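You operate a simulated robot arm through the tools that you are given. There is no shell and no other tool.

Carry out the task below with a simulated robot arm. There is one attempt and no reset: what you move stays moved.

Task
Put things in order on the small table. At the end: the blue laundry pod from the small table is on the yellow pressing board; the white tall carton from the small table stands where the blue laundry pod stood; the teal shelf label (marked "CARROTS") from the small table stands where the white tall carton stood; the green clothes peg from the small table stands where the teal shelf label stood; whatever was shut is shut again. Leave all else as you found it, and nothing knocked over.

It is judged by the outcome, as a careful person would: the job done as asked, and still so three seconds after it is handed in. It fails if anything else is knocked over, pushed out of place, dropped, spilled or broken.

Robot
A 7-joint arm with a two-finger parallel gripper, fixed in place. Base frame: the origin is at the foot of the arm, x ahead of it, y to its left, z up; the work surface is at about z = 0. Lengths are in mm, angles in degrees, forces in N, time in s.
With the tool pointing down near the work surface it reaches from about 220 to 580 mm from the base axis. Its first joint turns from -66.0 to 66.0 degrees. Payload 2.5 kg.
The TCP is the grasp point between the finger pads, 23 mm short of the fingertips. In the tool frame z runs along the fingers and y along their closing line. The gripper opens to 94 mm. The fingers are 38 mm wide and 10 mm thick; the gripper's body (54 by 96 mm) begins 39 mm behind the TCP.
Orientation is told as [roll, pitch, yaw] about the base's x, y, z axes, in that order, counted from this pose: with the fingers straight down and closing along the base's y, the tool's x points along the base's -x, its y along +y and its z along -z.

Tools
- The arm moves only by the tool step_arm. Its arguments are lists of equal length, an entry for each row: "linear": the shift along the tool's x, y, z in units of 250 mm (1.0 is 250 mm), a list of three; "delta_rot": the turn, a rotation vector about the tool's x, y, z in units of 90 degrees (1.0 is 90 degrees), a list of three; "hand": the closure in counts, from 0 (fully open) to 255 (shut). In form: {"linear": [[tx, ty, tz], ...], "delta_rot": [[wx, wy, wz], ...], "hand": [hand, ...]}. A call has 1 to 20 rows; each row is the pose to reach, as a shift and turn from the pose commanded when the call began, along the tool's axes at that moment. A call with a number of a shift or a turn outside -1 to 1 is refused whole. Each row takes 0.2 s and may step no farther than 50 mm and 8.6 degrees from the row before; otherwise, or with a gripper value out of range, the whole call is refused. A pose out of reach is approached as far as the arm can. The call stops where the force on the tool passes 40 N (or 10 N more than at its start, if that is more) or the arm is blocked; 0.2 s more then pass. The fingers move at their own pace (about 108 mm/s each) and stop on an object; they squeeze with about 41 N. The grip force told is the motor's: it shows also when the fingers shut on nothing. Time passes only in rows, and 0.2 s behind the last, so rows that repeat a pose let the fingers close. It gives the time, the measured TCP pose, the force on the tool (base axes), the opening and the grip force at its end, in the units of the frame above (readings bear some noise), with the torque about the TCP (base axes, N m) and any sound that the robot's microphone picked up.
- Cameras (640 x 400 px; columns grow to the right, rows downward): "scene" is fixed at [120.7, -414, 533.2]; the picture's right is [0.79, -0.61, 0.00], its down [-0.40, -0.52, -0.75] and it looks along [0.46, 0.60, -0.66] (base axes); focal length 310 px, centre (320, 200). "wrist" rides on the gripper at [86, 16, -74] in the tool frame; the picture's right is [-0.18, 0.98, 0.00], its down [-0.58, -0.11, -0.81] and it looks along [-0.79, -0.15, 0.59] (tool axes); focal length 243 px, centre (320, 200). There is no depth. A picture from a camera that has moved, and an enlarged one, comes with that camera's place and axes in the base frame and with its lens.
- grab_frame(camera): a new picture of that camera. The clock stands still meanwhile.
- enlarge(camera, box): a new picture of the part [left, top, right, bottom] of that camera's present view, enlarged. The clock stands still meanwhile.
- sign_off(): hands the job in; it is judged then, once.

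Places have to be worked out from the pictures, the camera data and where the tool is seen. Open the gripper and draw the arm clear of the work before you hand the job in, unless the task says otherwise.

The tools are called after "Call:" as name(argument=value, ...) on one line, values as JSON. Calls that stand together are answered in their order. step_arm: Moves the arm, as the interface text tells. Its arguments: {"type":"object","properties":{"linear":{"type":"array","items":{"type":"array","items":{"type":"number"}}},"delta_rot":{"type":"array","items":{"type":"array","items":{"type":"number"}}},"hand":{"type":"array","items":{"type":"number"}}},"required":["linear","delta_rot","hand"]} The other tools are called the same way: grab_frame (camera) takes a picture; enlarge (camera, box) takes an enlarged picture of a part of a camera's view; sign_off () hands the job in.

At the start:

```text
time: 0.0
position: [327.3, 172.1, 242.4]
tcp_rot: [0.0, 0.0, 0.0]
contact_force: [0.3, -0.4, 0.5]
moment: [0.0, 0.05, 0.02]
grip_width: 94.3
finger_force: 0.0
```

scene: 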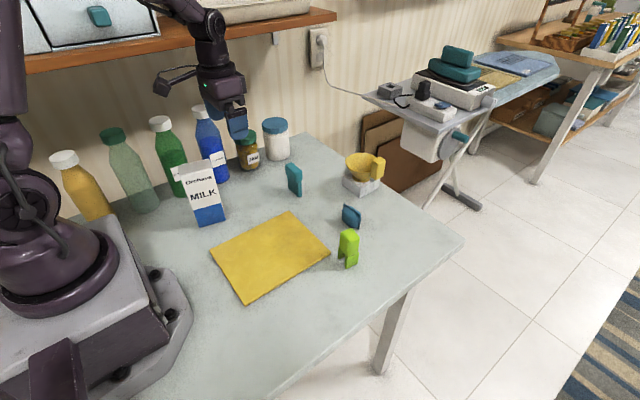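
wrist: 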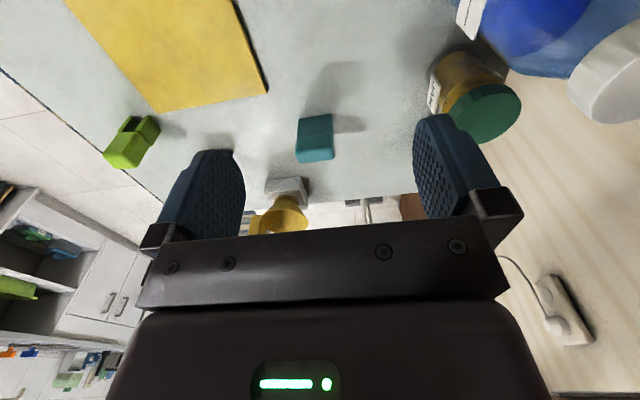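

I start by looking closely at the items on the table to tell which one is the pod, the label, the peg and the carton.

Call:
enlarge(camera="scene", box=[240, 130, 400, 290])

Call:
enlarge(camera="scene", box=[40, 90, 300, 250])

Call:
enlarge(camera="wrist", box=[60, 0, 540, 240])

```text
2.50 times, centred on (320, 210) of scene
camera zoom: at [120.7, -414.0, 533.2], right [0.79, -0.61, 0.0], down [-0.4, -0.52, -0.75], along [0.46, 0.6, -0.66], focal length 775 px, centre (320, 175)
```

zoom: 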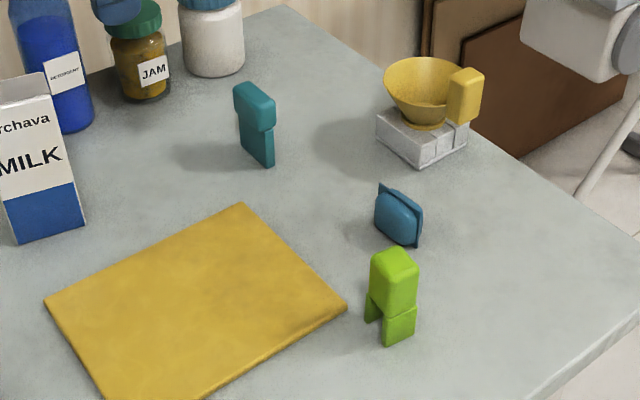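

```text
2.46 times, centred on (170, 170) of scene
camera zoom: at [120.7, -414.0, 533.2], right [0.79, -0.61, 0.0], down [-0.4, -0.52, -0.75], along [0.46, 0.6, -0.66], focal length 763 px, centre (689, 274)
```

zoom: 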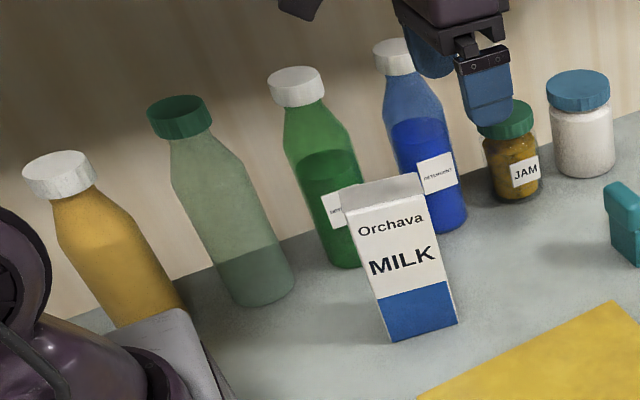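

```text
1.33 times, centred on (300, 120) of wrist
camera zoom: at [241.3, 188.3, 315.4], right [0.18, 0.98, 0.0], down [0.58, -0.11, 0.81], along [0.79, -0.15, -0.59], focal length 324 px, centre (347, 307)
```

zoom: 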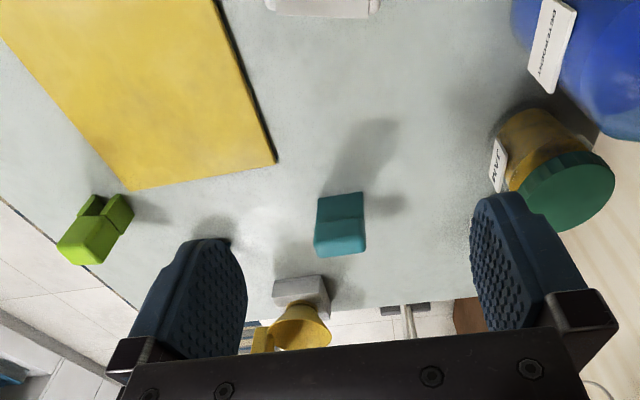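

Blue pod stands at about (496,-47), peg at (421,-130), label at (459,135), carton near (242,185). I'm moving the gripper to look at the pod and peg from closer with the wrist camera, staying above everything.

Call:
step_arm(linear=[[-0.05, -0.146, 0.04], [-0.1, -0.292, 0.08], [-0.15, -0.438, 0.12], [-0.2, -0.584, 0.16], [-0.25, -0.73, 0.2], [-0.292, -0.876, 0.248], [-0.292, -0.876, 0.248]], delta_rot=[[0, 0, 0], [0, 0, 0], [0, 0, 0], [0, 0, 0], [0, 0, 0], [0, 0, 0], [0, 0, 0]], hand=[0, 0, 0, 0, 0, 0, 0])

Call:
grab_frame(camera="wrist")

Call:
grab_frame(camera="scene")

```text
time: 1.6
position: [399.8, -48.2, 181.0]
tcp_rot: [0.0, 0.0, 0.1]
contact_force: [-0.6, -0.2, 0.2]
moment: [0.01, 0.0, -0.02]
grip_width: 94.0
finger_force: 0.1
```

```text
taken
camera wrist: at [313.3, -31.0, 253.7], right [0.18, 0.98, 0.0], down [0.58, -0.11, 0.81], along [0.79, -0.15, -0.59], focal length 243 px, centre (320, 200)
```

wrist: 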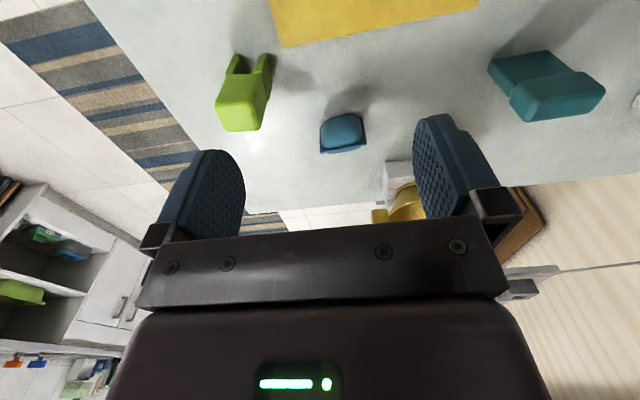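

```text
taken
```

scene: 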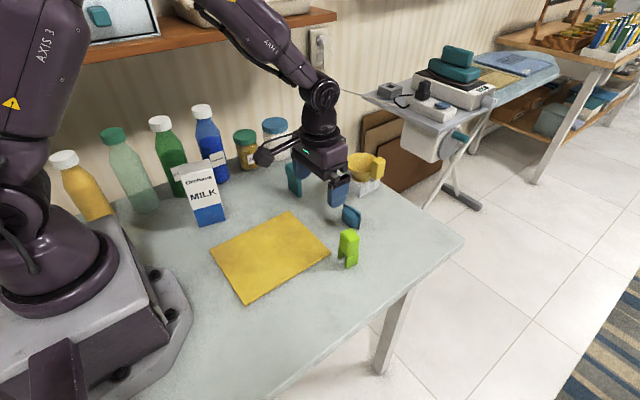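

Call:
enlarge(camera="wrist", box=[200, 30, 440, 180])

Call:
enlarge(camera="scene", box=[310, 180, 390, 280])

```text
2.67 times, centred on (320, 105) of wrist
camera zoom: at [313.3, -31.0, 253.7], right [0.18, 0.98, 0.0], down [0.58, -0.11, 0.81], along [0.79, -0.15, -0.59], focal length 647 px, centre (320, 453)
```

zoom: 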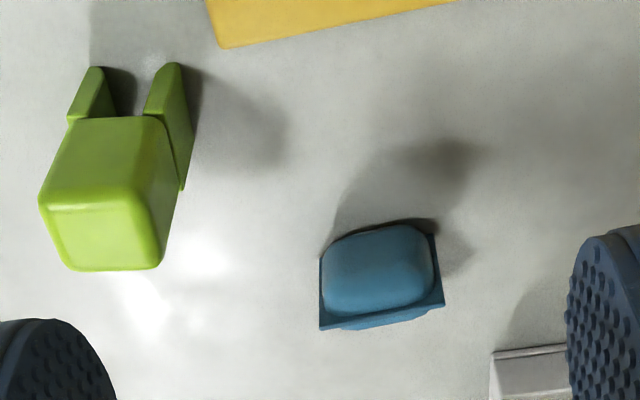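

```text
4.00 times, centred on (350, 230) of scene
camera zoom: at [120.6, -414.1, 533.2], right [0.79, -0.61, 0.0], down [-0.4, -0.52, -0.75], along [0.46, 0.6, -0.66], focal length 1240 px, centre (200, 80)
```

zoom: 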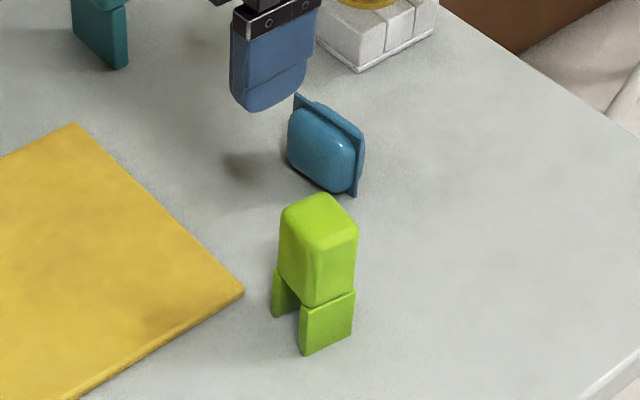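

The pod stands on edge: flange about 52 wide (along y, turned ~5°), 49 high, centred around (498,-43). I go above it and turn the gripper about -84.5° so that the fingers close over its thickness.

Call:
step_arm(linear=[[-0.04, 0.002, 0.012], [-0.08, 0.004, 0.024], [-0.12, 0.006, 0.036], [-0.16, 0.008, 0.05], [-0.2, 0.01, 0.062], [-0.24, 0.012, 0.074], [-0.28, 0.014, 0.086], [-0.32, 0.016, 0.1], [-0.36, 0.018, 0.112], [-0.392, 0.02, 0.124], [-0.392, 0.02, 0.124]], delta_rot=[[0, 0, 0.094], [0, 0, 0.188], [0, 0, 0.282], [0, 0, 0.376], [0, 0, 0.47], [0, 0, 0.564], [0, 0, 0.658], [0, 0, 0.752], [0, 0, 0.846], [0, 0, 0.939], [0, 0, 0.939]], hand=[0, 0, 0, 0, 0, 0, 0, 0, 0, 0, 0])

Call:
grab_frame(camera="wrist")

Call:
grab_frame(camera="scene")

```text
time: 4.0
position: [497.3, -42.2, 148.6]
tcp_rot: [0.0, 0.0, -84.7]
contact_force: [-0.4, -0.4, -0.1]
moment: [0.01, 0.01, 0.01]
grip_width: 94.0
finger_force: 0.1
```

```text
taken
camera wrist: at [506.9, 44.9, 222.6], right [1.0, -0.09, 0.0], down [-0.05, -0.59, 0.81], along [-0.07, -0.8, -0.59], focal length 243 px, centre (320, 200)
```

wrist: 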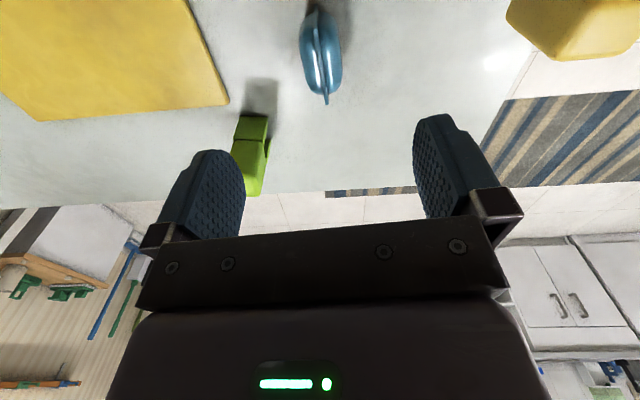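

```text
taken
```

scene: 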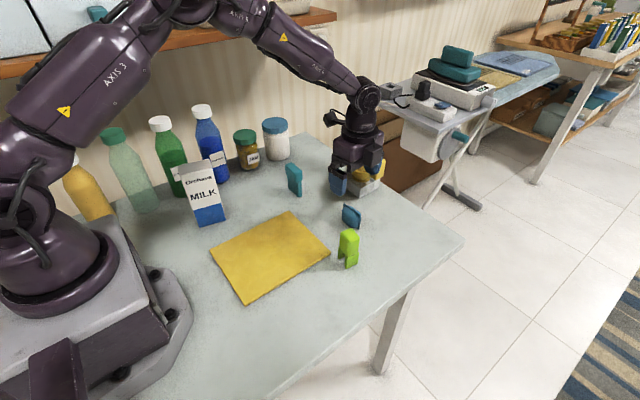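

The pod is seen edge-on, centred between the fingers and aligned. I descend to TCP z≈28 and close.

Call:
step_arm(linear=[[0, 0, 0.12], [0, 0, 0.24], [0, 0, 0.34], [0, 0, 0.42], [0, 0, 0.482], [0, 0, 0.482]], delta_rot=[[0, 0, 0], [0, 0, 0], [0, 0, 0], [0, 0, 0], [0, 0, 0], [0, 0, 0]], hand=[0, 0, 0, 0, 0, 0])

Call:
grab_frame(camera="scene")

Call:
grab_frame(camera="wrist")

```text
time: 5.4
position: [499.2, -41.7, 26.9]
tcp_rot: [0.0, 0.0, -84.6]
contact_force: [-0.3, 0.4, -0.5]
moment: [0.01, -0.01, -0.01]
grip_width: 93.8
finger_force: 0.0
```

```text
taken
```

scene: 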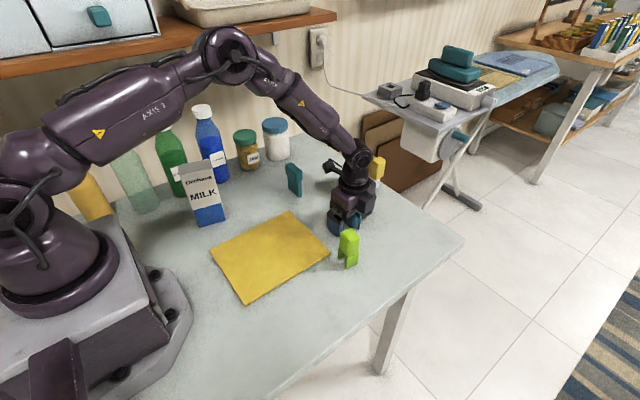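

```text
taken
camera wrist: at [506.4, 45.9, 100.7], right [1.0, -0.09, 0.0], down [-0.05, -0.59, 0.81], along [-0.07, -0.8, -0.59], focal length 243 px, centre (320, 200)
```

wrist: 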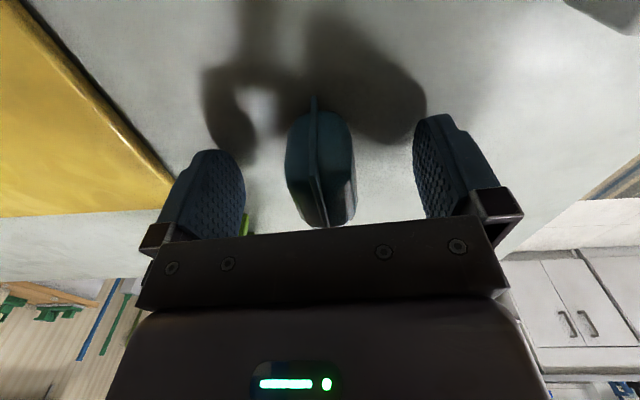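

The pod sits centred between the fingers at about (498,-40). I close gently to find its thickness.

Call:
step_arm(linear=[[0, 0, 0], [0, 0, 0], [0, 0, 0], [0, 0, 0]], delta_rot=[[0, 0, 0], [0, 0, 0], [0, 0, 0], [0, 0, 0]], hand=[120, 195, 195, 195])

```text
time: 6.4
position: [497.1, -42.1, 28.0]
tcp_rot: [0.0, 0.0, -84.6]
contact_force: [0.5, -0.4, 0.3]
moment: [-0.01, 0.04, 0.02]
grip_width: 29.1
finger_force: 40.8
```

Gripped at 29 mm. I lift it 100 mm and carry it over the board's middle (~(305,0)).

Call:
step_arm(linear=[[0, 0, -0.08], [0, 0, -0.2], [0, 0, -0.4], [0.048, -0.15, -0.4], [0.096, -0.3, -0.4], [0.145, -0.45, -0.4], [0.193, -0.6, -0.4], [0.241, -0.752, -0.4], [0.241, -0.752, -0.4]], delta_rot=[[0, 0, 0], [0, 0, 0], [0, 0, 0], [0, 0, 0], [0, 0, 0], [0, 0, 0], [0, 0, 0], [0, 0, 0], [0, 0, 0]], hand=[195, 195, 195, 195, 195, 195, 195, 195, 195])

Call:
grab_frame(camera="scene")

Call:
grab_frame(camera="wrist")

```text
time: 8.4
position: [306.5, 1.0, 130.7]
tcp_rot: [0.1, 0.0, -84.6]
contact_force: [0.0, 0.1, -1.3]
moment: [0.01, -0.03, 0.02]
grip_width: 29.0
finger_force: 41.4
```

```text
taken
```

scene: 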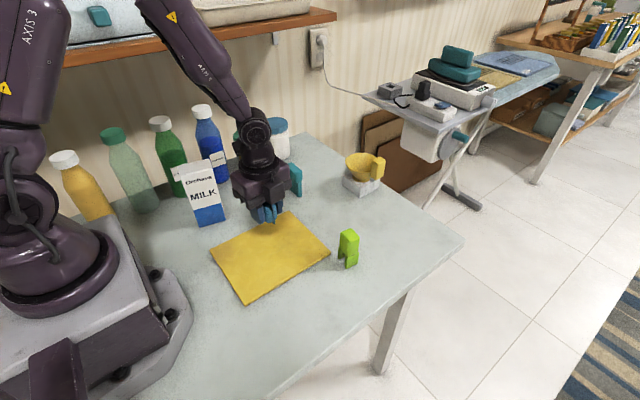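

```text
taken
camera wrist: at [314.8, 88.9, 203.1], right [1.0, -0.09, 0.0], down [-0.05, -0.59, 0.81], along [-0.07, -0.8, -0.59], focal length 243 px, centre (320, 200)
```

wrist: 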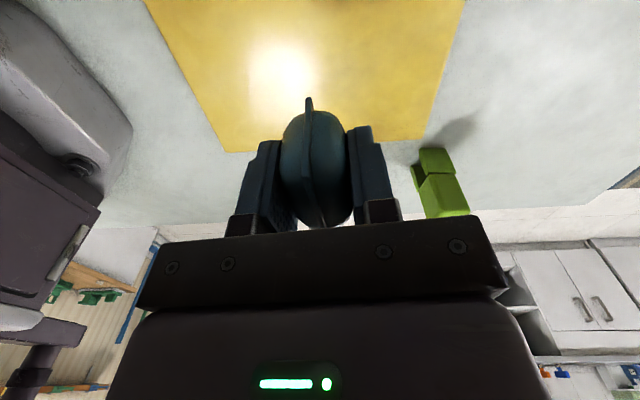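

I lower the pod toward the board, then take small steps while watching the force.

Call:
step_arm(linear=[[0, 0, 0.15], [0, 0, 0.26], [0, 0, 0.33], [0, 0, 0.352], [0, 0, 0.364], [0, 0, 0.372], [0, 0, 0.372]], delta_rot=[[0, 0, 0], [0, 0, 0], [0, 0, 0], [0, 0, 0], [0, 0, 0], [0, 0, 0], [0, 0, 0]], hand=[195, 195, 195, 195, 195, 195, 195])

Call:
enlarge(camera="scene", box=[200, 170, 340, 310])

```text
time: 10.0
position: [305.7, 0.2, 36.0]
tcp_rot: [-0.1, 0.1, -84.6]
contact_force: [0.2, -0.5, -0.8]
moment: [-0.04, 0.02, 0.01]
grip_width: 28.9
finger_force: 41.1
```

```text
2.86 times, centred on (270, 240) of scene
camera zoom: at [120.7, -414.0, 533.2], right [0.79, -0.61, 0.0], down [-0.4, -0.52, -0.75], along [0.46, 0.6, -0.66], focal length 886 px, centre (463, 86)
```

zoom: 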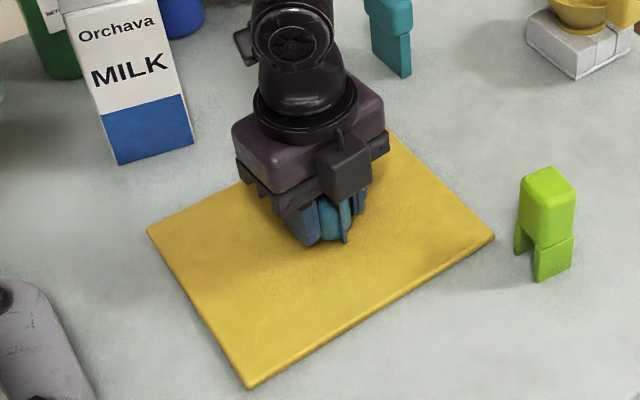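

No contact yet at z≈35. I continue down in 1 mm steps.

Call:
step_arm(linear=[[0, 0, 0.004], [0, 0, 0.008], [0, 0, 0.008]], delta_rot=[[0, 0, 0], [0, 0, 0], [0, 0, 0]], hand=[195, 195, 195])

```text
time: 10.8
position: [305.5, 0.9, 35.3]
tcp_rot: [0.1, 0.1, -84.5]
contact_force: [-8.0, -0.1, 37.9]
moment: [-0.01, 0.21, 0.03]
grip_width: 29.5
finger_force: 41.1
```

Contact is clear (38 N up), so the pod's base is on the board. I ease up 1 mm, open, and rise.

Call:
step_arm(linear=[[0, 0, -0.005], [0, 0, -0.005], [0, 0, -0.005], [0, 0, -0.005], [0, 0, -0.005], [0, 0, -0.1], [0, 0, -0.25], [0, 0, -0.4], [0, 0, -0.4]], delta_rot=[[0, 0, 0], [0, 0, 0], [0, 0, 0], [0, 0, 0], [0, 0, 0], [0, 0, 0], [0, 0, 0], [0, 0, 0], [0, 0, 0]], hand=[195, 180, 100, 0, 0, 0, 0, 0, 0])

Call:
grab_frame(camera="scene")

Call:
grab_frame(camera="wrist")

```text
time: 12.8
position: [304.3, 0.1, 135.2]
tcp_rot: [-0.1, 0.1, -84.5]
contact_force: [-0.5, -0.6, 1.8]
moment: [0.01, 0.04, -0.03]
grip_width: 94.2
finger_force: 0.1
```

```text
taken
```

scene: 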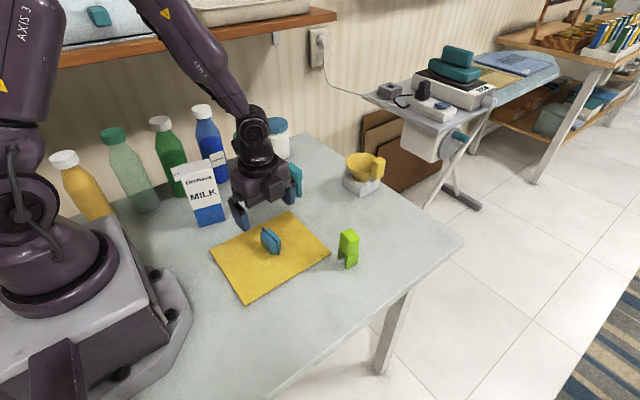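

```text
taken
camera wrist: at [313.7, 88.3, 208.0], right [1.0, -0.09, 0.0], down [-0.05, -0.59, 0.81], along [-0.07, -0.8, -0.59], focal length 243 px, centre (320, 200)
```

wrist: 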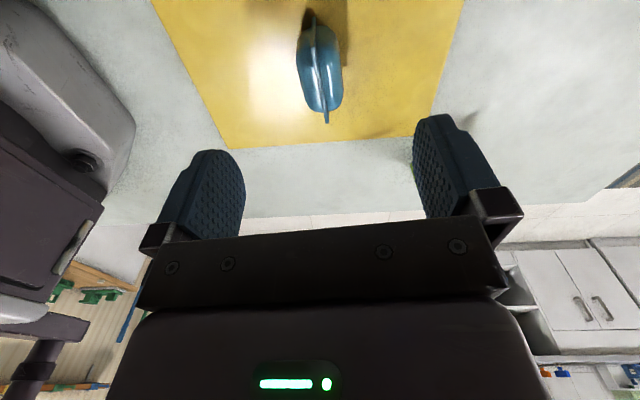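

The pod stands on the board. Next is the carton: about 62×45 mm and 157 high at roughly (242,180), turned about -14.5°. I raise the arm and start turning the gripper toward yaw +75.5, so the camera looks at the carton from the front.

Call:
step_arm(linear=[[0, 0, -0.1], [0, 0, -0.2], [0, 0, -0.3], [0, 0, -0.4], [0, 0, -0.46], [0.06, -0.025, -0.46], [0.12, -0.05, -0.46], [0.18, -0.07, -0.46], [0.24, -0.095, -0.46], [0.3, -0.12, -0.46], [0.376, -0.145, -0.46]], delta_rot=[[0, 0, -0.09], [0, 0, -0.18], [0, 0, -0.27], [0, 0, -0.36], [0, 0, -0.45], [0, 0, -0.54], [0, 0, -0.63], [0, 0, -0.72], [0, 0, -0.81], [0, 0, -0.9], [0, 0, -0.99]], hand=[0, 0, 0, 0, 0, 0, 0, 0, 0, 0, 0])

```text
time: 15.2
position: [259.8, 89.6, 249.6]
tcp_rot: [0.2, 0.1, 4.7]
contact_force: [0.4, -0.2, 0.2]
moment: [0.0, 0.01, 0.0]
grip_width: 93.9
finger_force: 0.1
```

Now at yaw ≈4.6°; I turn the remaining 70.9° in place.

Call:
step_arm(linear=[[0, 0, 0], [0, 0, 0], [0, 0, 0], [0, 0, 0], [0, 0, 0], [0, 0, 0], [0, 0, 0], [0, 0, 0], [0, 0, 0], [0, 0, 0]], delta_rot=[[0, 0, -0.09], [0, 0, -0.18], [0, 0, -0.27], [0, 0, -0.36], [0, 0, -0.45], [0, 0, -0.54], [0, 0, -0.63], [0, 0, -0.72], [0, 0, -0.788], [0, 0, -0.788]], hand=[0, 0, 0, 0, 0, 0, 0, 0, 0, 0])

Call:
grab_frame(camera="wrist")

Call:
grab_frame(camera="scene")

```text
time: 17.4
position: [261.4, 90.9, 249.2]
tcp_rot: [0.0, 0.1, 75.6]
contact_force: [-0.3, 0.9, -0.3]
moment: [-0.01, -0.01, -0.03]
grip_width: 94.0
finger_force: 0.0
```

```text
taken
camera wrist: at [223.9, 10.4, 322.0], right [-0.91, 0.42, 0.0], down [0.25, 0.54, 0.81], along [0.34, 0.73, -0.59], focal length 243 px, centre (320, 200)
```

wrist: 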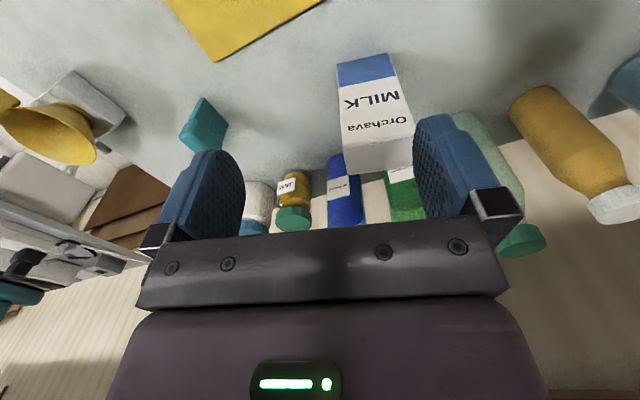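

```text
taken
```

scene: 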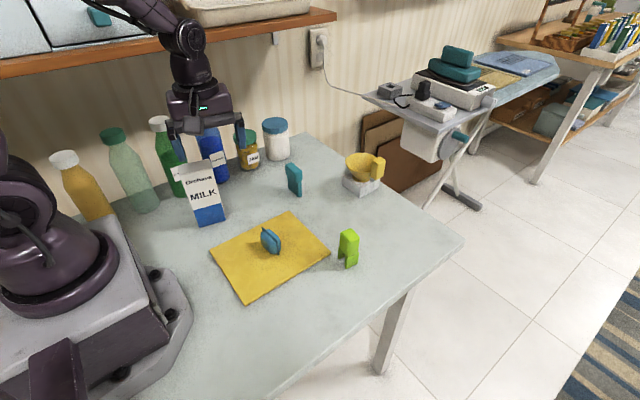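

Call:
enlarge(camera="wrist", box=[280, 30, 440, 190])

Call:
enlarge(camera="scene", box=[150, 130, 250, 240])

```text
2.50 times, centred on (360, 110) of wrist
camera zoom: at [223.9, 10.4, 322.0], right [-0.91, 0.42, 0.0], down [0.25, 0.54, 0.81], along [0.34, 0.73, -0.59], focal length 606 px, centre (220, 425)
```

zoom: 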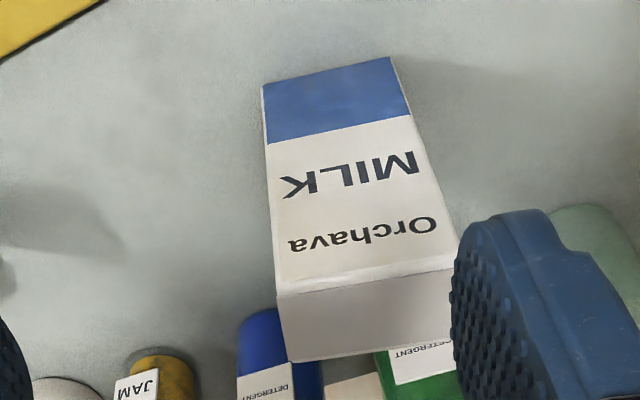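

```text
3.64 times, centred on (200, 185) of scene
camera zoom: at [120.7, -414.0, 533.2], right [0.79, -0.61, 0.0], down [-0.4, -0.52, -0.75], along [0.46, 0.6, -0.66], focal length 1127 px, centre (756, 254)
```

zoom: 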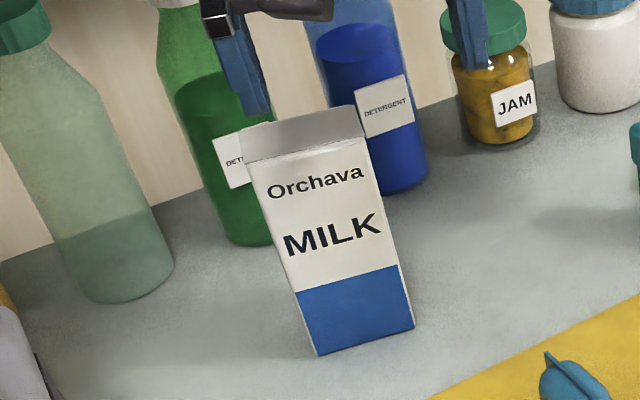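

The carton: front-bottom corners at about (205,166) and (266.5,152), depth ~41, height ~155, so the centre is about (240.5,179.5), yaw -13°. I move above it at the present height and check before descending.

Call:
step_arm(linear=[[-0.11, 0.055, 0], [-0.22, 0.11, 0], [-0.327, 0.165, 0], [-0.327, 0.165, 0.1], [-0.327, 0.165, 0.1]], delta_rot=[[0, 0, -0.01], [0, 0, -0.019], [0, 0, -0.019], [0, 0, -0.019], [0, 0, -0.019]], hand=[0, 0, 0, 0, 0])

Call:
grab_frame(camera="wrist")

Call:
grab_frame(camera="scene")

```text
time: 18.6
position: [240.3, 179.5, 223.7]
tcp_rot: [0.0, -0.1, 77.2]
contact_force: [0.8, 1.1, 0.1]
moment: [-0.04, 0.01, -0.01]
grip_width: 94.0
finger_force: 0.1
```

```text
taken
camera wrist: at [205.3, 98.6, 297.4], right [-0.92, 0.4, 0.0], down [0.23, 0.54, 0.81], along [0.32, 0.74, -0.59], focal length 243 px, centre (320, 200)
```

wrist: 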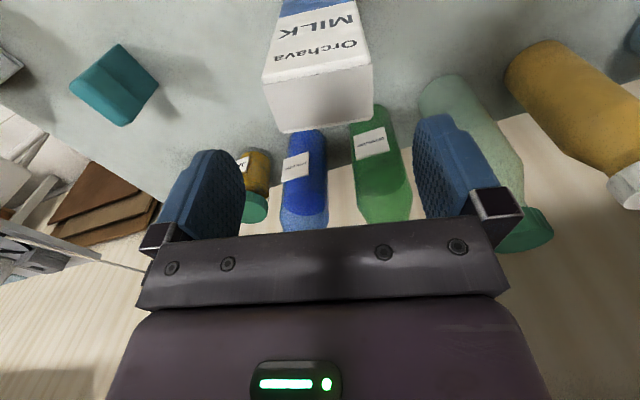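

```text
taken
```

scene: 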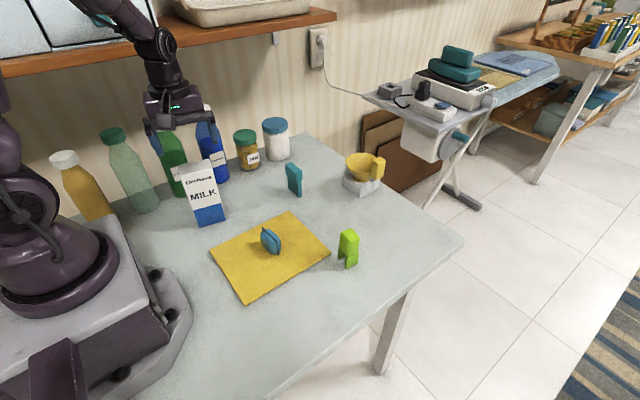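

The top-face corners put the carton's centre at (240.3,178.4), right under the TCP. I descend to z≈125 and close.

Call:
step_arm(linear=[[0, 0, 0.1], [0, 0, 0.2], [0, 0, 0.28], [0, 0, 0.34], [0, 0, 0.38], [0, 0, 0.4], [0, 0, 0.4]], delta_rot=[[0, 0, 0], [0, 0, 0], [0, 0, 0], [0, 0, 0], [0, 0, 0], [0, 0, 0], [0, 0, 0]], hand=[0, 0, 0, 0, 0, 0, 0])

Call:
grab_frame(camera="wrist")

Call:
enlarge(camera="scene", box=[100, 80, 300, 240])

```text
time: 20.2
position: [241.6, 177.8, 125.1]
tcp_rot: [0.1, 0.0, 77.3]
contact_force: [0.3, 0.0, -0.5]
moment: [0.02, 0.0, -0.01]
grip_width: 94.1
finger_force: 0.0
```

```text
taken
camera wrist: at [206.4, 98.0, 197.2], right [-0.92, 0.4, 0.0], down [0.24, 0.54, 0.81], along [0.32, 0.74, -0.59], focal length 243 px, centre (320, 200)
```

wrist: 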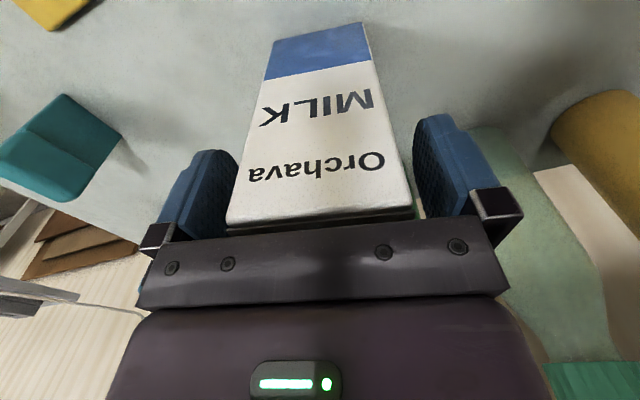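

```text
2.50 times, centred on (200, 160) of scene
camera zoom: at [120.7, -414.0, 533.2], right [0.79, -0.61, 0.0], down [-0.4, -0.52, -0.75], along [0.46, 0.6, -0.66], focal length 775 px, centre (620, 300)
```

zoom: 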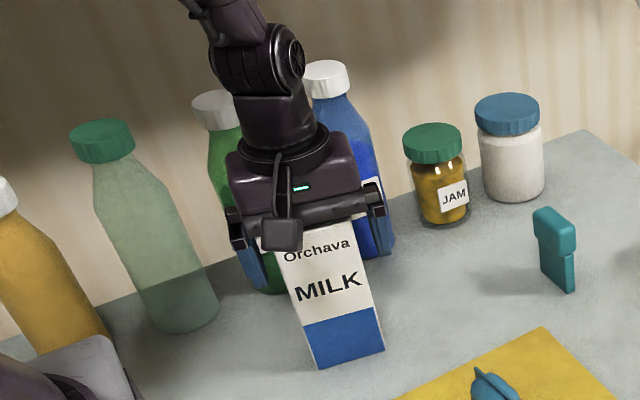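

The carton is between the fingers with clearance either side. I close in small stages.

Call:
step_arm(linear=[[0, 0, 0], [0, 0, 0], [0, 0, 0], [0, 0, 0], [0, 0, 0], [0, 0, 0]], delta_rot=[[0, 0, 0], [0, 0, 0], [0, 0, 0], [0, 0, 0], [0, 0, 0], [0, 0, 0]], hand=[50, 70, 85, 100, 110, 110])

```text
time: 21.6
position: [240.6, 178.7, 124.2]
tcp_rot: [0.0, 0.0, 77.1]
contact_force: [0.8, 0.7, -0.6]
moment: [0.05, -0.04, 0.0]
grip_width: 65.8
finger_force: 40.8
```

Gripped at 66 mm. I lift it 100 mm and carry it half-way toward the pod's former place.

Call:
step_arm(linear=[[0, 0, -0.06], [0, 0, -0.18], [0, 0, -0.3], [0, 0, -0.4], [0.062, -0.12, -0.4], [0.125, -0.24, -0.4], [0.187, -0.36, -0.4], [0.25, -0.48, -0.4], [0.312, -0.6, -0.4], [0.312, -0.6, -0.4]], delta_rot=[[0, 0, 0], [0, 0, 0], [0, 0, 0], [0, 0, 0], [0, 0, 0], [0, 0, 0], [0, 0, 0], [0, 0, 0], [0, 0, 0], [0, 0, 0]], hand=[110, 110, 110, 110, 110, 110, 110, 110, 110, 110])

Call:
grab_frame(camera="scene")

```text
time: 23.8
position: [367.9, 69.3, 222.9]
tcp_rot: [0.0, -0.1, 77.1]
contact_force: [-0.9, 0.3, -4.4]
moment: [-0.01, 0.01, 0.01]
grip_width: 65.8
finger_force: 41.0
```

```text
taken
```

scene: 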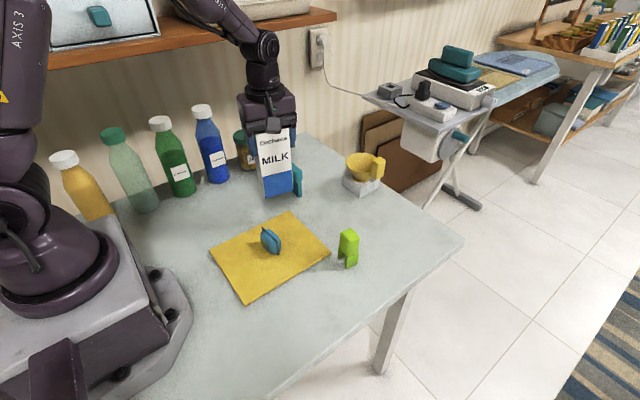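

Carton hangs upright; 4.4 N load. I carry it the remaining half and check above the target.

Call:
step_arm(linear=[[0.062, -0.12, 0], [0.125, -0.24, 0], [0.187, -0.36, 0], [0.25, -0.48, 0], [0.312, -0.6, 0], [0.312, -0.6, 0.12], [0.312, -0.6, 0.12]], delta_rot=[[0, 0, 0], [0, 0, 0], [0, 0, 0], [0, 0, 0], [0, 0, 0], [0, 0, 0], [0, 0, 0]], hand=[110, 110, 110, 110, 110, 110, 110])

Call:
grab_frame(camera="scene")

Call:
grab_frame(camera="wrist")

```text
time: 25.4
position: [499.2, -41.1, 192.8]
tcp_rot: [0.1, -0.1, 77.2]
contact_force: [-0.2, 0.1, -4.4]
moment: [-0.01, 0.04, -0.01]
grip_width: 65.8
finger_force: 40.9
```

```text
taken
```

scene: 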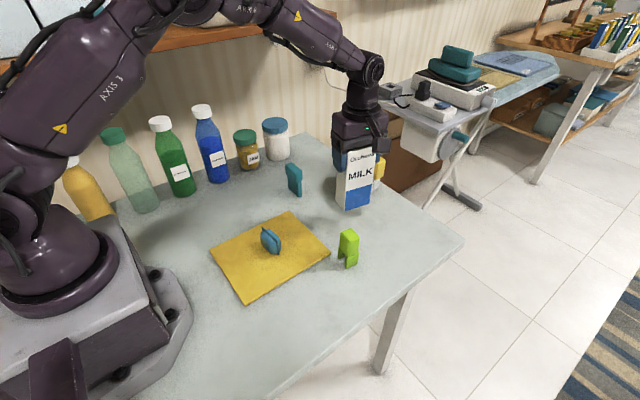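

```text
taken
camera wrist: at [464.4, -121.4, 265.8], right [-0.92, 0.4, 0.0], down [0.24, 0.54, 0.81], along [0.32, 0.74, -0.59], focal length 243 px, centre (320, 200)
```

wrist: 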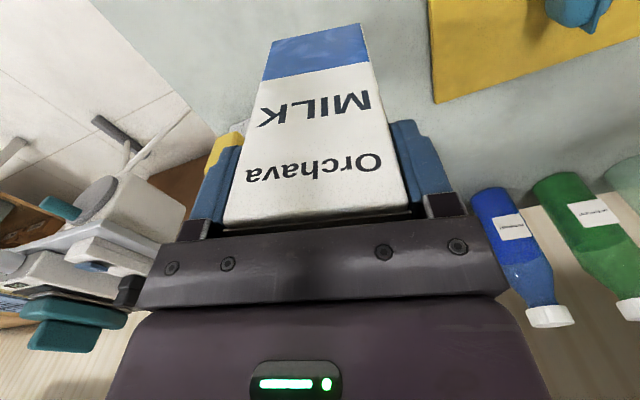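

Well placed at (499,-40). I lower the carton, slowing near the table.

Call:
step_arm(linear=[[0, 0, 0.1], [0, 0, 0.18], [0, 0, 0.24], [0, 0, 0.264], [0, 0, 0.274], [0, 0, 0.274]], delta_rot=[[0, 0, 0], [0, 0, 0], [0, 0, 0], [0, 0, 0], [0, 0, 0], [0, 0, 0]], hand=[110, 110, 110, 110, 110, 110])

Call:
step_arm(linear=[[0, 0, 0.003], [0, 0, 0.006], [0, 0, 0.006]], delta_rot=[[0, 0, 0], [0, 0, 0], [0, 0, 0]], hand=[110, 110, 110])

```text
time: 26.8
position: [497.8, -39.7, 126.2]
tcp_rot: [0.0, -0.1, 77.1]
contact_force: [-0.4, -0.3, -5.5]
moment: [0.0, 0.0, -0.01]
grip_width: 65.8
finger_force: 41.8
```

```text
time: 27.6
position: [498.6, -38.9, 123.9]
tcp_rot: [0.1, 0.1, 77.2]
contact_force: [-0.7, -0.8, -1.1]
moment: [0.09, 0.14, 0.09]
grip_width: 65.8
finger_force: 40.9
```

The load has mostly gone to the table. I go down another half millimetre, then open gently and rise.

Call:
step_arm(linear=[[0, 0, 0.002], [0, 0, 0.002], [0, 0, 0.002], [0, 0, 0.002], [0, 0, 0.002], [0, 0, 0.002], [0, 0, -0.08], [0, 0, -0.2], [0, 0, -0.35], [0, 0, -0.45], [0, 0, -0.45]], delta_rot=[[0, 0, 0], [0, 0, 0], [0, 0, 0], [0, 0, 0], [0, 0, 0], [0, 0, 0], [0, 0, 0], [0, 0, 0], [0, 0, 0], [0, 0, 0], [0, 0, 0]], hand=[110, 74, 60, 30, 0, 0, 0, 0, 0, 0, 0])

Call:
grab_frame(camera="scene")

Call:
grab_frame(camera="wrist")

```text
time: 30.0
position: [497.8, -40.8, 235.8]
tcp_rot: [0.0, 0.0, 77.2]
contact_force: [0.1, -0.6, -0.3]
moment: [0.02, 0.01, 0.01]
grip_width: 93.9
finger_force: 0.1
```

```text
taken
```

scene: 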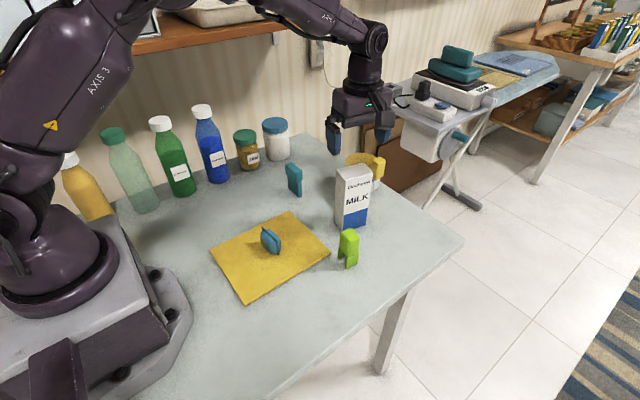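

```text
taken
camera wrist: at [463.9, -121.5, 309.6], right [-0.92, 0.4, 0.0], down [0.24, 0.54, 0.81], along [0.32, 0.74, -0.59], focal length 243 px, centre (320, 200)
```

wrist: 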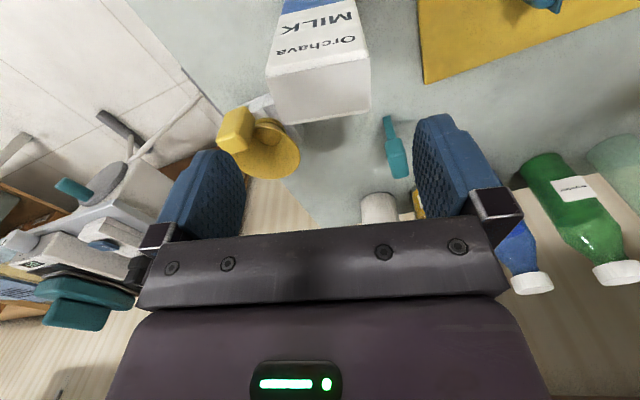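

The carton stands where the pod was. Now I look closely at the teal label.

Call:
enlarge(camera="scene", box=[260, 140, 340, 210])

Call:
enlarge(camera="wrist", box=[340, 90, 440, 200])

```text
5.71 times, centred on (300, 175) of scene
camera zoom: at [120.7, -414.0, 533.2], right [0.79, -0.61, 0.0], down [-0.4, -0.52, -0.75], along [0.46, 0.6, -0.66], focal length 1772 px, centre (434, 343)
```

zoom: 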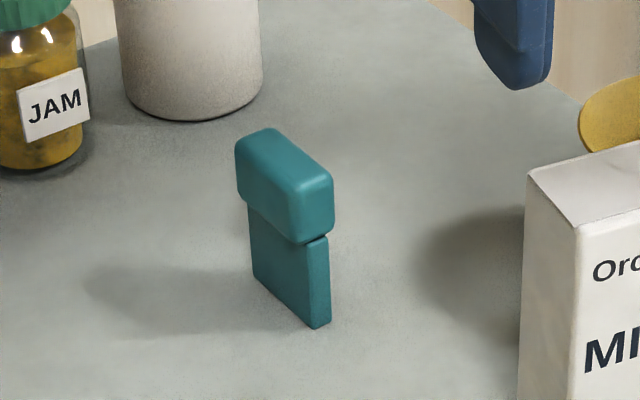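

```text
3.64 times, centred on (390, 145) of wrist
camera zoom: at [463.9, -121.5, 309.6], right [-0.92, 0.4, 0.0], down [0.24, 0.54, 0.81], along [0.32, 0.74, -0.59], focal length 882 px, centre (66, 400)
```

zoom: 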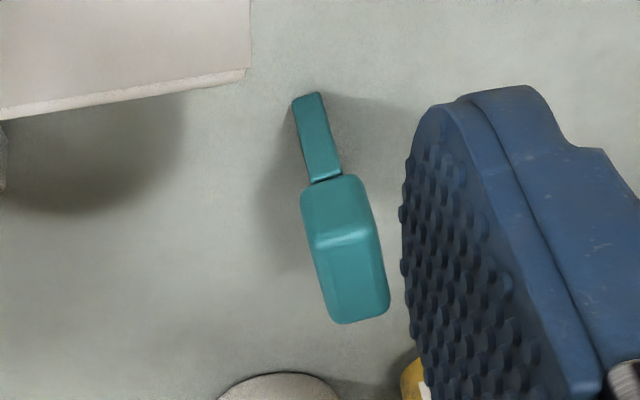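

The label is a thin plate (z 0–50) with a thicker block on top (z 50–79), running along y, centred about (459.5,134). I move above it with yaw ≈92.5 so that the fingers close along x on its block.

Call:
step_arm(linear=[[-0.13, 0.061, 0], [-0.26, 0.122, 0], [-0.39, 0.184, 0], [-0.52, 0.245, 0], [-0.644, 0.306, 0.05], [-0.644, 0.306, 0.2], [-0.644, 0.306, 0.3], [-0.644, 0.306, 0.3]], delta_rot=[[0, 0, -0.04], [0, 0, -0.08], [0, 0, -0.12], [0, 0, -0.17], [0, 0, -0.17], [0, 0, -0.17], [0, 0, -0.17], [0, 0, -0.17]], hand=[0, 0, 0, 0, 0, 0, 0, 0])

Call:
grab_frame(camera="wrist")

Call:
grab_frame(camera="scene")

```text
time: 31.8
position: [460.6, 134.3, 161.7]
tcp_rot: [0.0, -0.1, 92.6]
contact_force: [0.7, -0.1, -0.1]
moment: [-0.01, 0.04, 0.02]
grip_width: 94.0
finger_force: 0.1
```

```text
taken
camera wrist: at [447.4, 48.0, 233.9], right [-0.99, 0.14, 0.0], down [0.08, 0.59, 0.81], along [0.11, 0.8, -0.59], focal length 243 px, centre (320, 200)
```

wrist: 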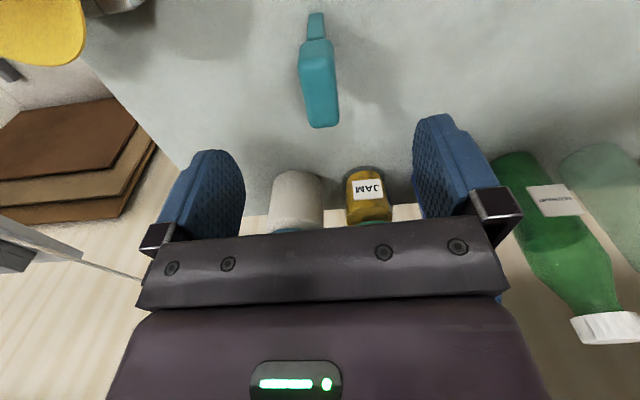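

```text
taken
```

scene: 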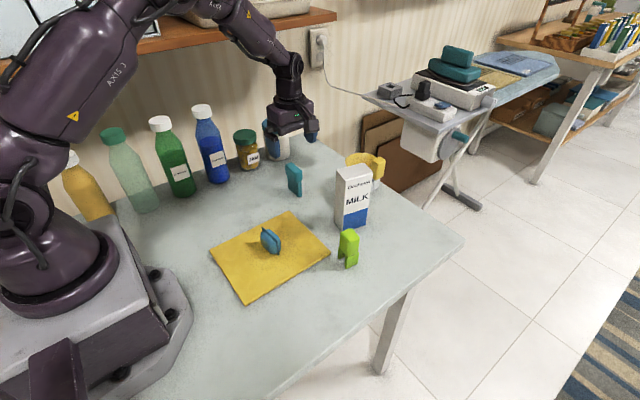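

The label is centred under the TCP. I descend to z≈62 and check before closing.

Call:
step_arm(linear=[[0, 0, 0.1], [0, 0, 0.2], [0, 0, 0.3], [0, 0, 0.36], [0, 0, 0.402], [0, 0, 0.402]], delta_rot=[[0, 0, 0], [0, 0, 0], [0, 0, 0], [0, 0, 0], [0, 0, 0], [0, 0, 0]], hand=[0, 0, 0, 0, 0, 0])

Call:
grab_frame(camera="wrist")

Call:
enlarge(camera="scene", box=[220, 110, 380, 230])

```text
time: 33.2
position: [458.6, 133.1, 61.3]
tcp_rot: [0.0, 0.0, 92.4]
contact_force: [-0.1, -1.0, 0.3]
moment: [-0.01, -0.01, 0.04]
grip_width: 94.0
finger_force: 0.0
```

```text
taken
camera wrist: at [448.0, 47.3, 134.0], right [-0.99, 0.14, 0.0], down [0.08, 0.59, 0.81], along [0.11, 0.8, -0.59], focal length 243 px, centre (320, 200)
```

wrist: 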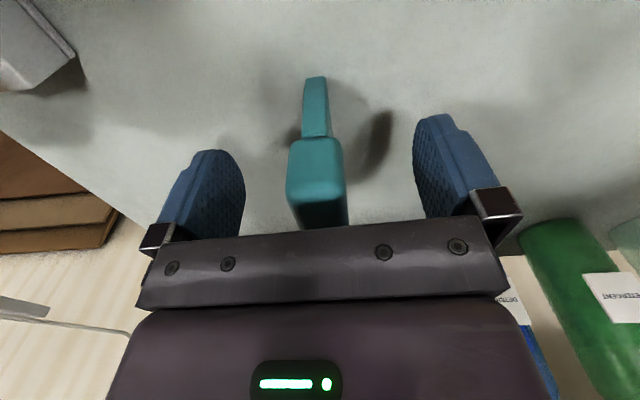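

```text
3.33 times, centred on (300, 170) of scene
camera zoom: at [120.7, -414.0, 533.2], right [0.79, -0.61, 0.0], down [-0.4, -0.52, -0.75], along [0.46, 0.6, -0.66], focal length 1033 px, centre (387, 300)
```

zoom: 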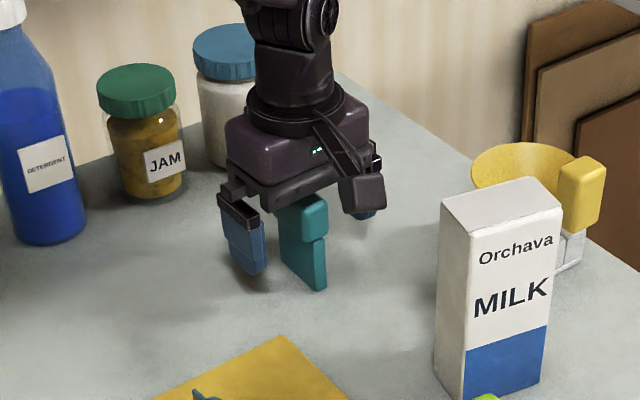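

The label's head is centred between the fingers. I close on it in stages.

Call:
step_arm(linear=[[0, 0, 0], [0, 0, 0], [0, 0, 0], [0, 0, 0], [0, 0, 0], [0, 0, 0]], delta_rot=[[0, 0, 0], [0, 0, 0], [0, 0, 0], [0, 0, 0], [0, 0, 0], [0, 0, 0]], hand=[100, 150, 180, 205, 220, 220])

Call:
grab_frame(camera="wrist")

```text
time: 34.6
position: [460.0, 134.0, 62.1]
tcp_rot: [0.0, 0.0, 92.5]
contact_force: [0.4, 0.2, 0.4]
moment: [-0.01, 0.02, -0.01]
grip_width: 23.5
finger_force: 40.9
```

```text
taken
camera wrist: at [447.9, 47.3, 134.2], right [-0.99, 0.14, 0.0], down [0.08, 0.59, 0.81], along [0.11, 0.8, -0.59], focal length 243 px, centre (320, 200)
```

wrist: 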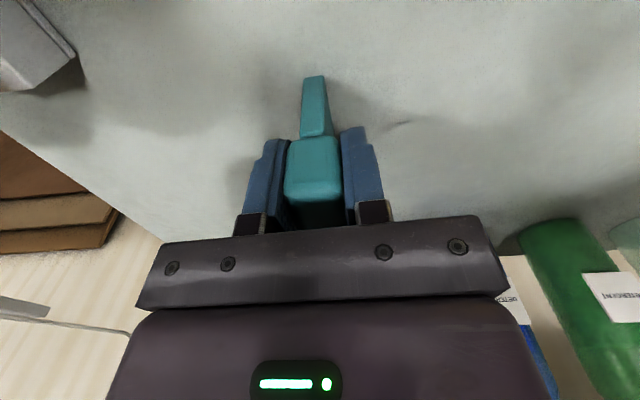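

Gripped at 23.5 mm. I lift 80 mm and carry it to the carton's former place (240.5,178).

Call:
step_arm(linear=[[0, 0, -0.06], [0, 0, -0.18], [0, 0, -0.32], [-0.035, 0.145, -0.32], [-0.07, 0.29, -0.32], [-0.106, 0.435, -0.32], [-0.141, 0.58, -0.32], [-0.176, 0.725, -0.32], [-0.212, 0.87, -0.32], [-0.212, 0.87, -0.32]], delta_rot=[[0, 0, 0], [0, 0, 0], [0, 0, 0], [0, 0, 0], [0, 0, 0], [0, 0, 0], [0, 0, 0], [0, 0, 0], [0, 0, 0], [0, 0, 0]], hand=[220, 220, 220, 220, 220, 220, 220, 220, 220, 220])

Call:
grab_frame(camera="scene")

Call:
grab_frame(camera="wrist")

```text
time: 36.8
position: [239.6, 179.1, 141.1]
tcp_rot: [-0.1, 0.0, 92.5]
contact_force: [0.1, 0.1, 0.0]
moment: [-0.01, 0.0, 0.0]
grip_width: 23.2
finger_force: 40.8
```

```text
taken
```

scene: 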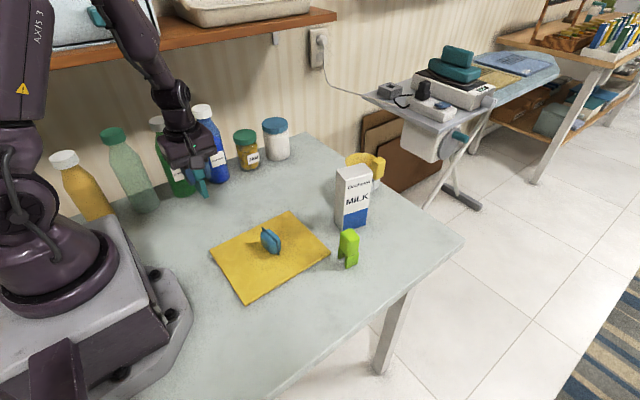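

```text
taken
camera wrist: at [227.5, 92.8, 214.7], right [-0.99, 0.14, 0.0], down [0.08, 0.59, 0.81], along [0.11, 0.8, -0.59], focal length 243 px, centre (320, 200)
```

wrist: 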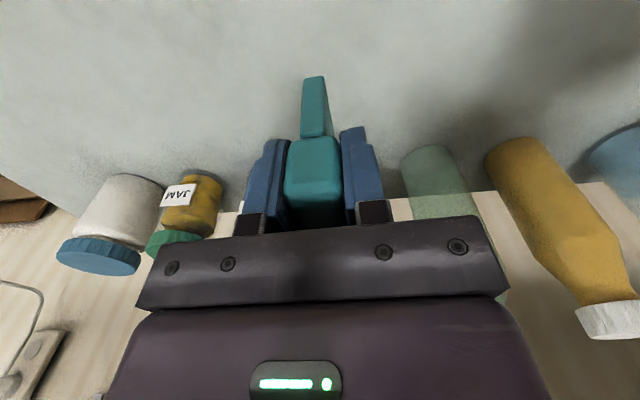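

Label held upright over the carton's old place. I lower it and then creep to contact.

Call:
step_arm(linear=[[0, 0, 0.1], [0, 0, 0.2], [0, 0, 0.27], [0, 0, 0.3], [0, 0, 0.314], [0, 0, 0.314]], delta_rot=[[0, 0, 0], [0, 0, 0], [0, 0, 0], [0, 0, 0], [0, 0, 0], [0, 0, 0]], hand=[220, 220, 220, 220, 220, 220])

Call:
step_arm(linear=[[0, 0, 0.003], [0, 0, 0.006], [0, 0, 0.006]], delta_rot=[[0, 0, 0], [0, 0, 0], [0, 0, 0]], hand=[220, 220, 220])

```text
time: 38.2
position: [240.4, 178.6, 62.5]
tcp_rot: [-0.1, 0.0, 92.4]
contact_force: [-0.2, 0.8, -0.5]
moment: [0.02, -0.04, 0.02]
grip_width: 23.3
finger_force: 40.7
```

```text
time: 39.0
position: [241.4, 178.3, 61.9]
tcp_rot: [-0.1, 0.0, 92.5]
contact_force: [1.1, -0.7, -0.7]
moment: [-0.01, -0.01, 0.04]
grip_width: 23.3
finger_force: 40.4
```

Still no contact; I creep on in half-millimetre steps.

Call:
step_arm(linear=[[0, 0, 0.002], [0, 0, 0.004], [0, 0, 0.004]], delta_rot=[[0, 0, 0], [0, 0, 0], [0, 0, 0]], hand=[220, 220, 220])

```text
time: 39.8
position: [241.1, 178.4, 61.6]
tcp_rot: [-0.1, 0.0, 92.5]
contact_force: [-3.6, -6.7, 37.3]
moment: [-0.14, 0.25, 0.04]
grip_width: 23.4
finger_force: 40.9
```

Firm contact with the table. I ease up 0.75 mm, open slowly, and rise.

Call:
step_arm(linear=[[0, 0, -0.003], [0, 0, -0.003], [0, 0, -0.003], [0, 0, -0.003], [0, 0, -0.003], [0, 0, -0.003], [0, 0, -0.003], [0, 0, -0.12], [0, 0, -0.28], [0, 0, -0.4], [0, 0, -0.4]], delta_rot=[[0, 0, 0], [0, 0, 0], [0, 0, 0], [0, 0, 0], [0, 0, 0], [0, 0, 0], [0, 0, 0], [0, 0, 0], [0, 0, 0], [0, 0, 0], [0, 0, 0]], hand=[220, 188, 180, 140, 60, 20, 20, 20, 20, 20, 20])

Call:
grab_frame(camera="scene")

Call:
grab_frame(camera="wrist")

```text
time: 42.2
position: [239.6, 178.4, 160.4]
tcp_rot: [0.0, -0.1, 92.5]
contact_force: [-1.3, -0.5, 0.1]
moment: [0.05, -0.01, 0.05]
grip_width: 86.8
finger_force: 0.0
```

```text
taken
```

scene: 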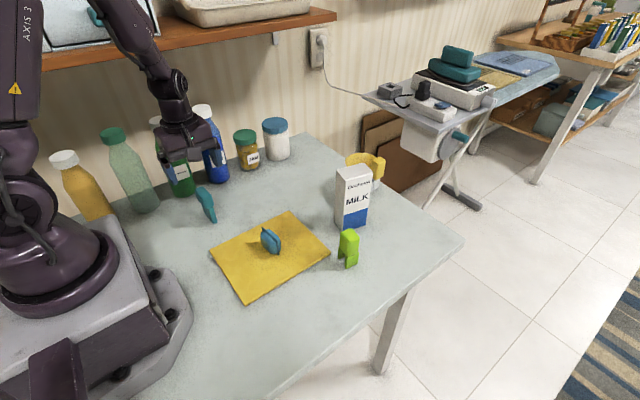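

```text
taken
camera wrist: at [227.0, 91.1, 233.1], right [-0.99, 0.14, 0.0], down [0.08, 0.59, 0.81], along [0.11, 0.8, -0.59], focal length 243 px, centre (320, 200)
```

wrist: 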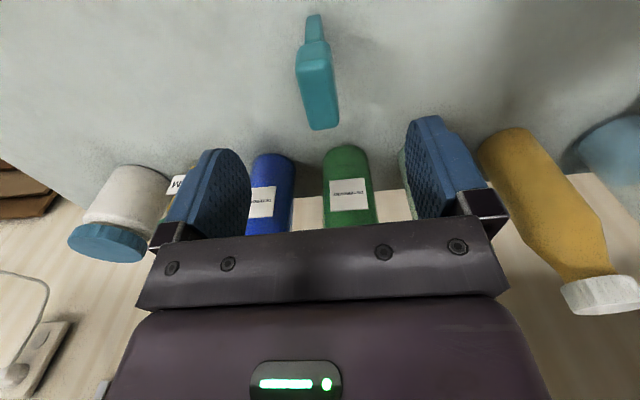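

The label stands in the carton's old place. Next is the peg; I rise, turn the gripper back toward yaw ~0 and travel toward the peg over the board.

Call:
step_arm(linear=[[0, 0, -0.12], [0, 0, -0.24], [0.06, -0.02, -0.24], [0.12, -0.04, -0.24], [0.18, -0.055, -0.24], [0.25, -0.075, -0.24], [0.32, -0.095, -0.24], [0.39, -0.115, -0.24], [0.46, -0.135, -0.24], [0.53, -0.155, -0.24], [0.608, -0.174, -0.24]], delta_rot=[[0, 0, 0.09], [0, 0, 0.18], [0, 0, 0.27], [0, 0, 0.36], [0, 0, 0.45], [0, 0, 0.54], [0, 0, 0.63], [0, 0, 0.72], [0, 0, 0.81], [0, 0, 0.9], [0, 0, 0.99]], hand=[0, 0, 0, 0, 0, 0, 0, 0, 0, 0, 0])

```text
time: 44.6
position: [290.4, 27.9, 220.1]
tcp_rot: [0.0, 0.0, 3.1]
contact_force: [0.0, 0.3, -0.5]
moment: [0.03, -0.01, 0.01]
grip_width: 94.1
finger_force: 0.1
```

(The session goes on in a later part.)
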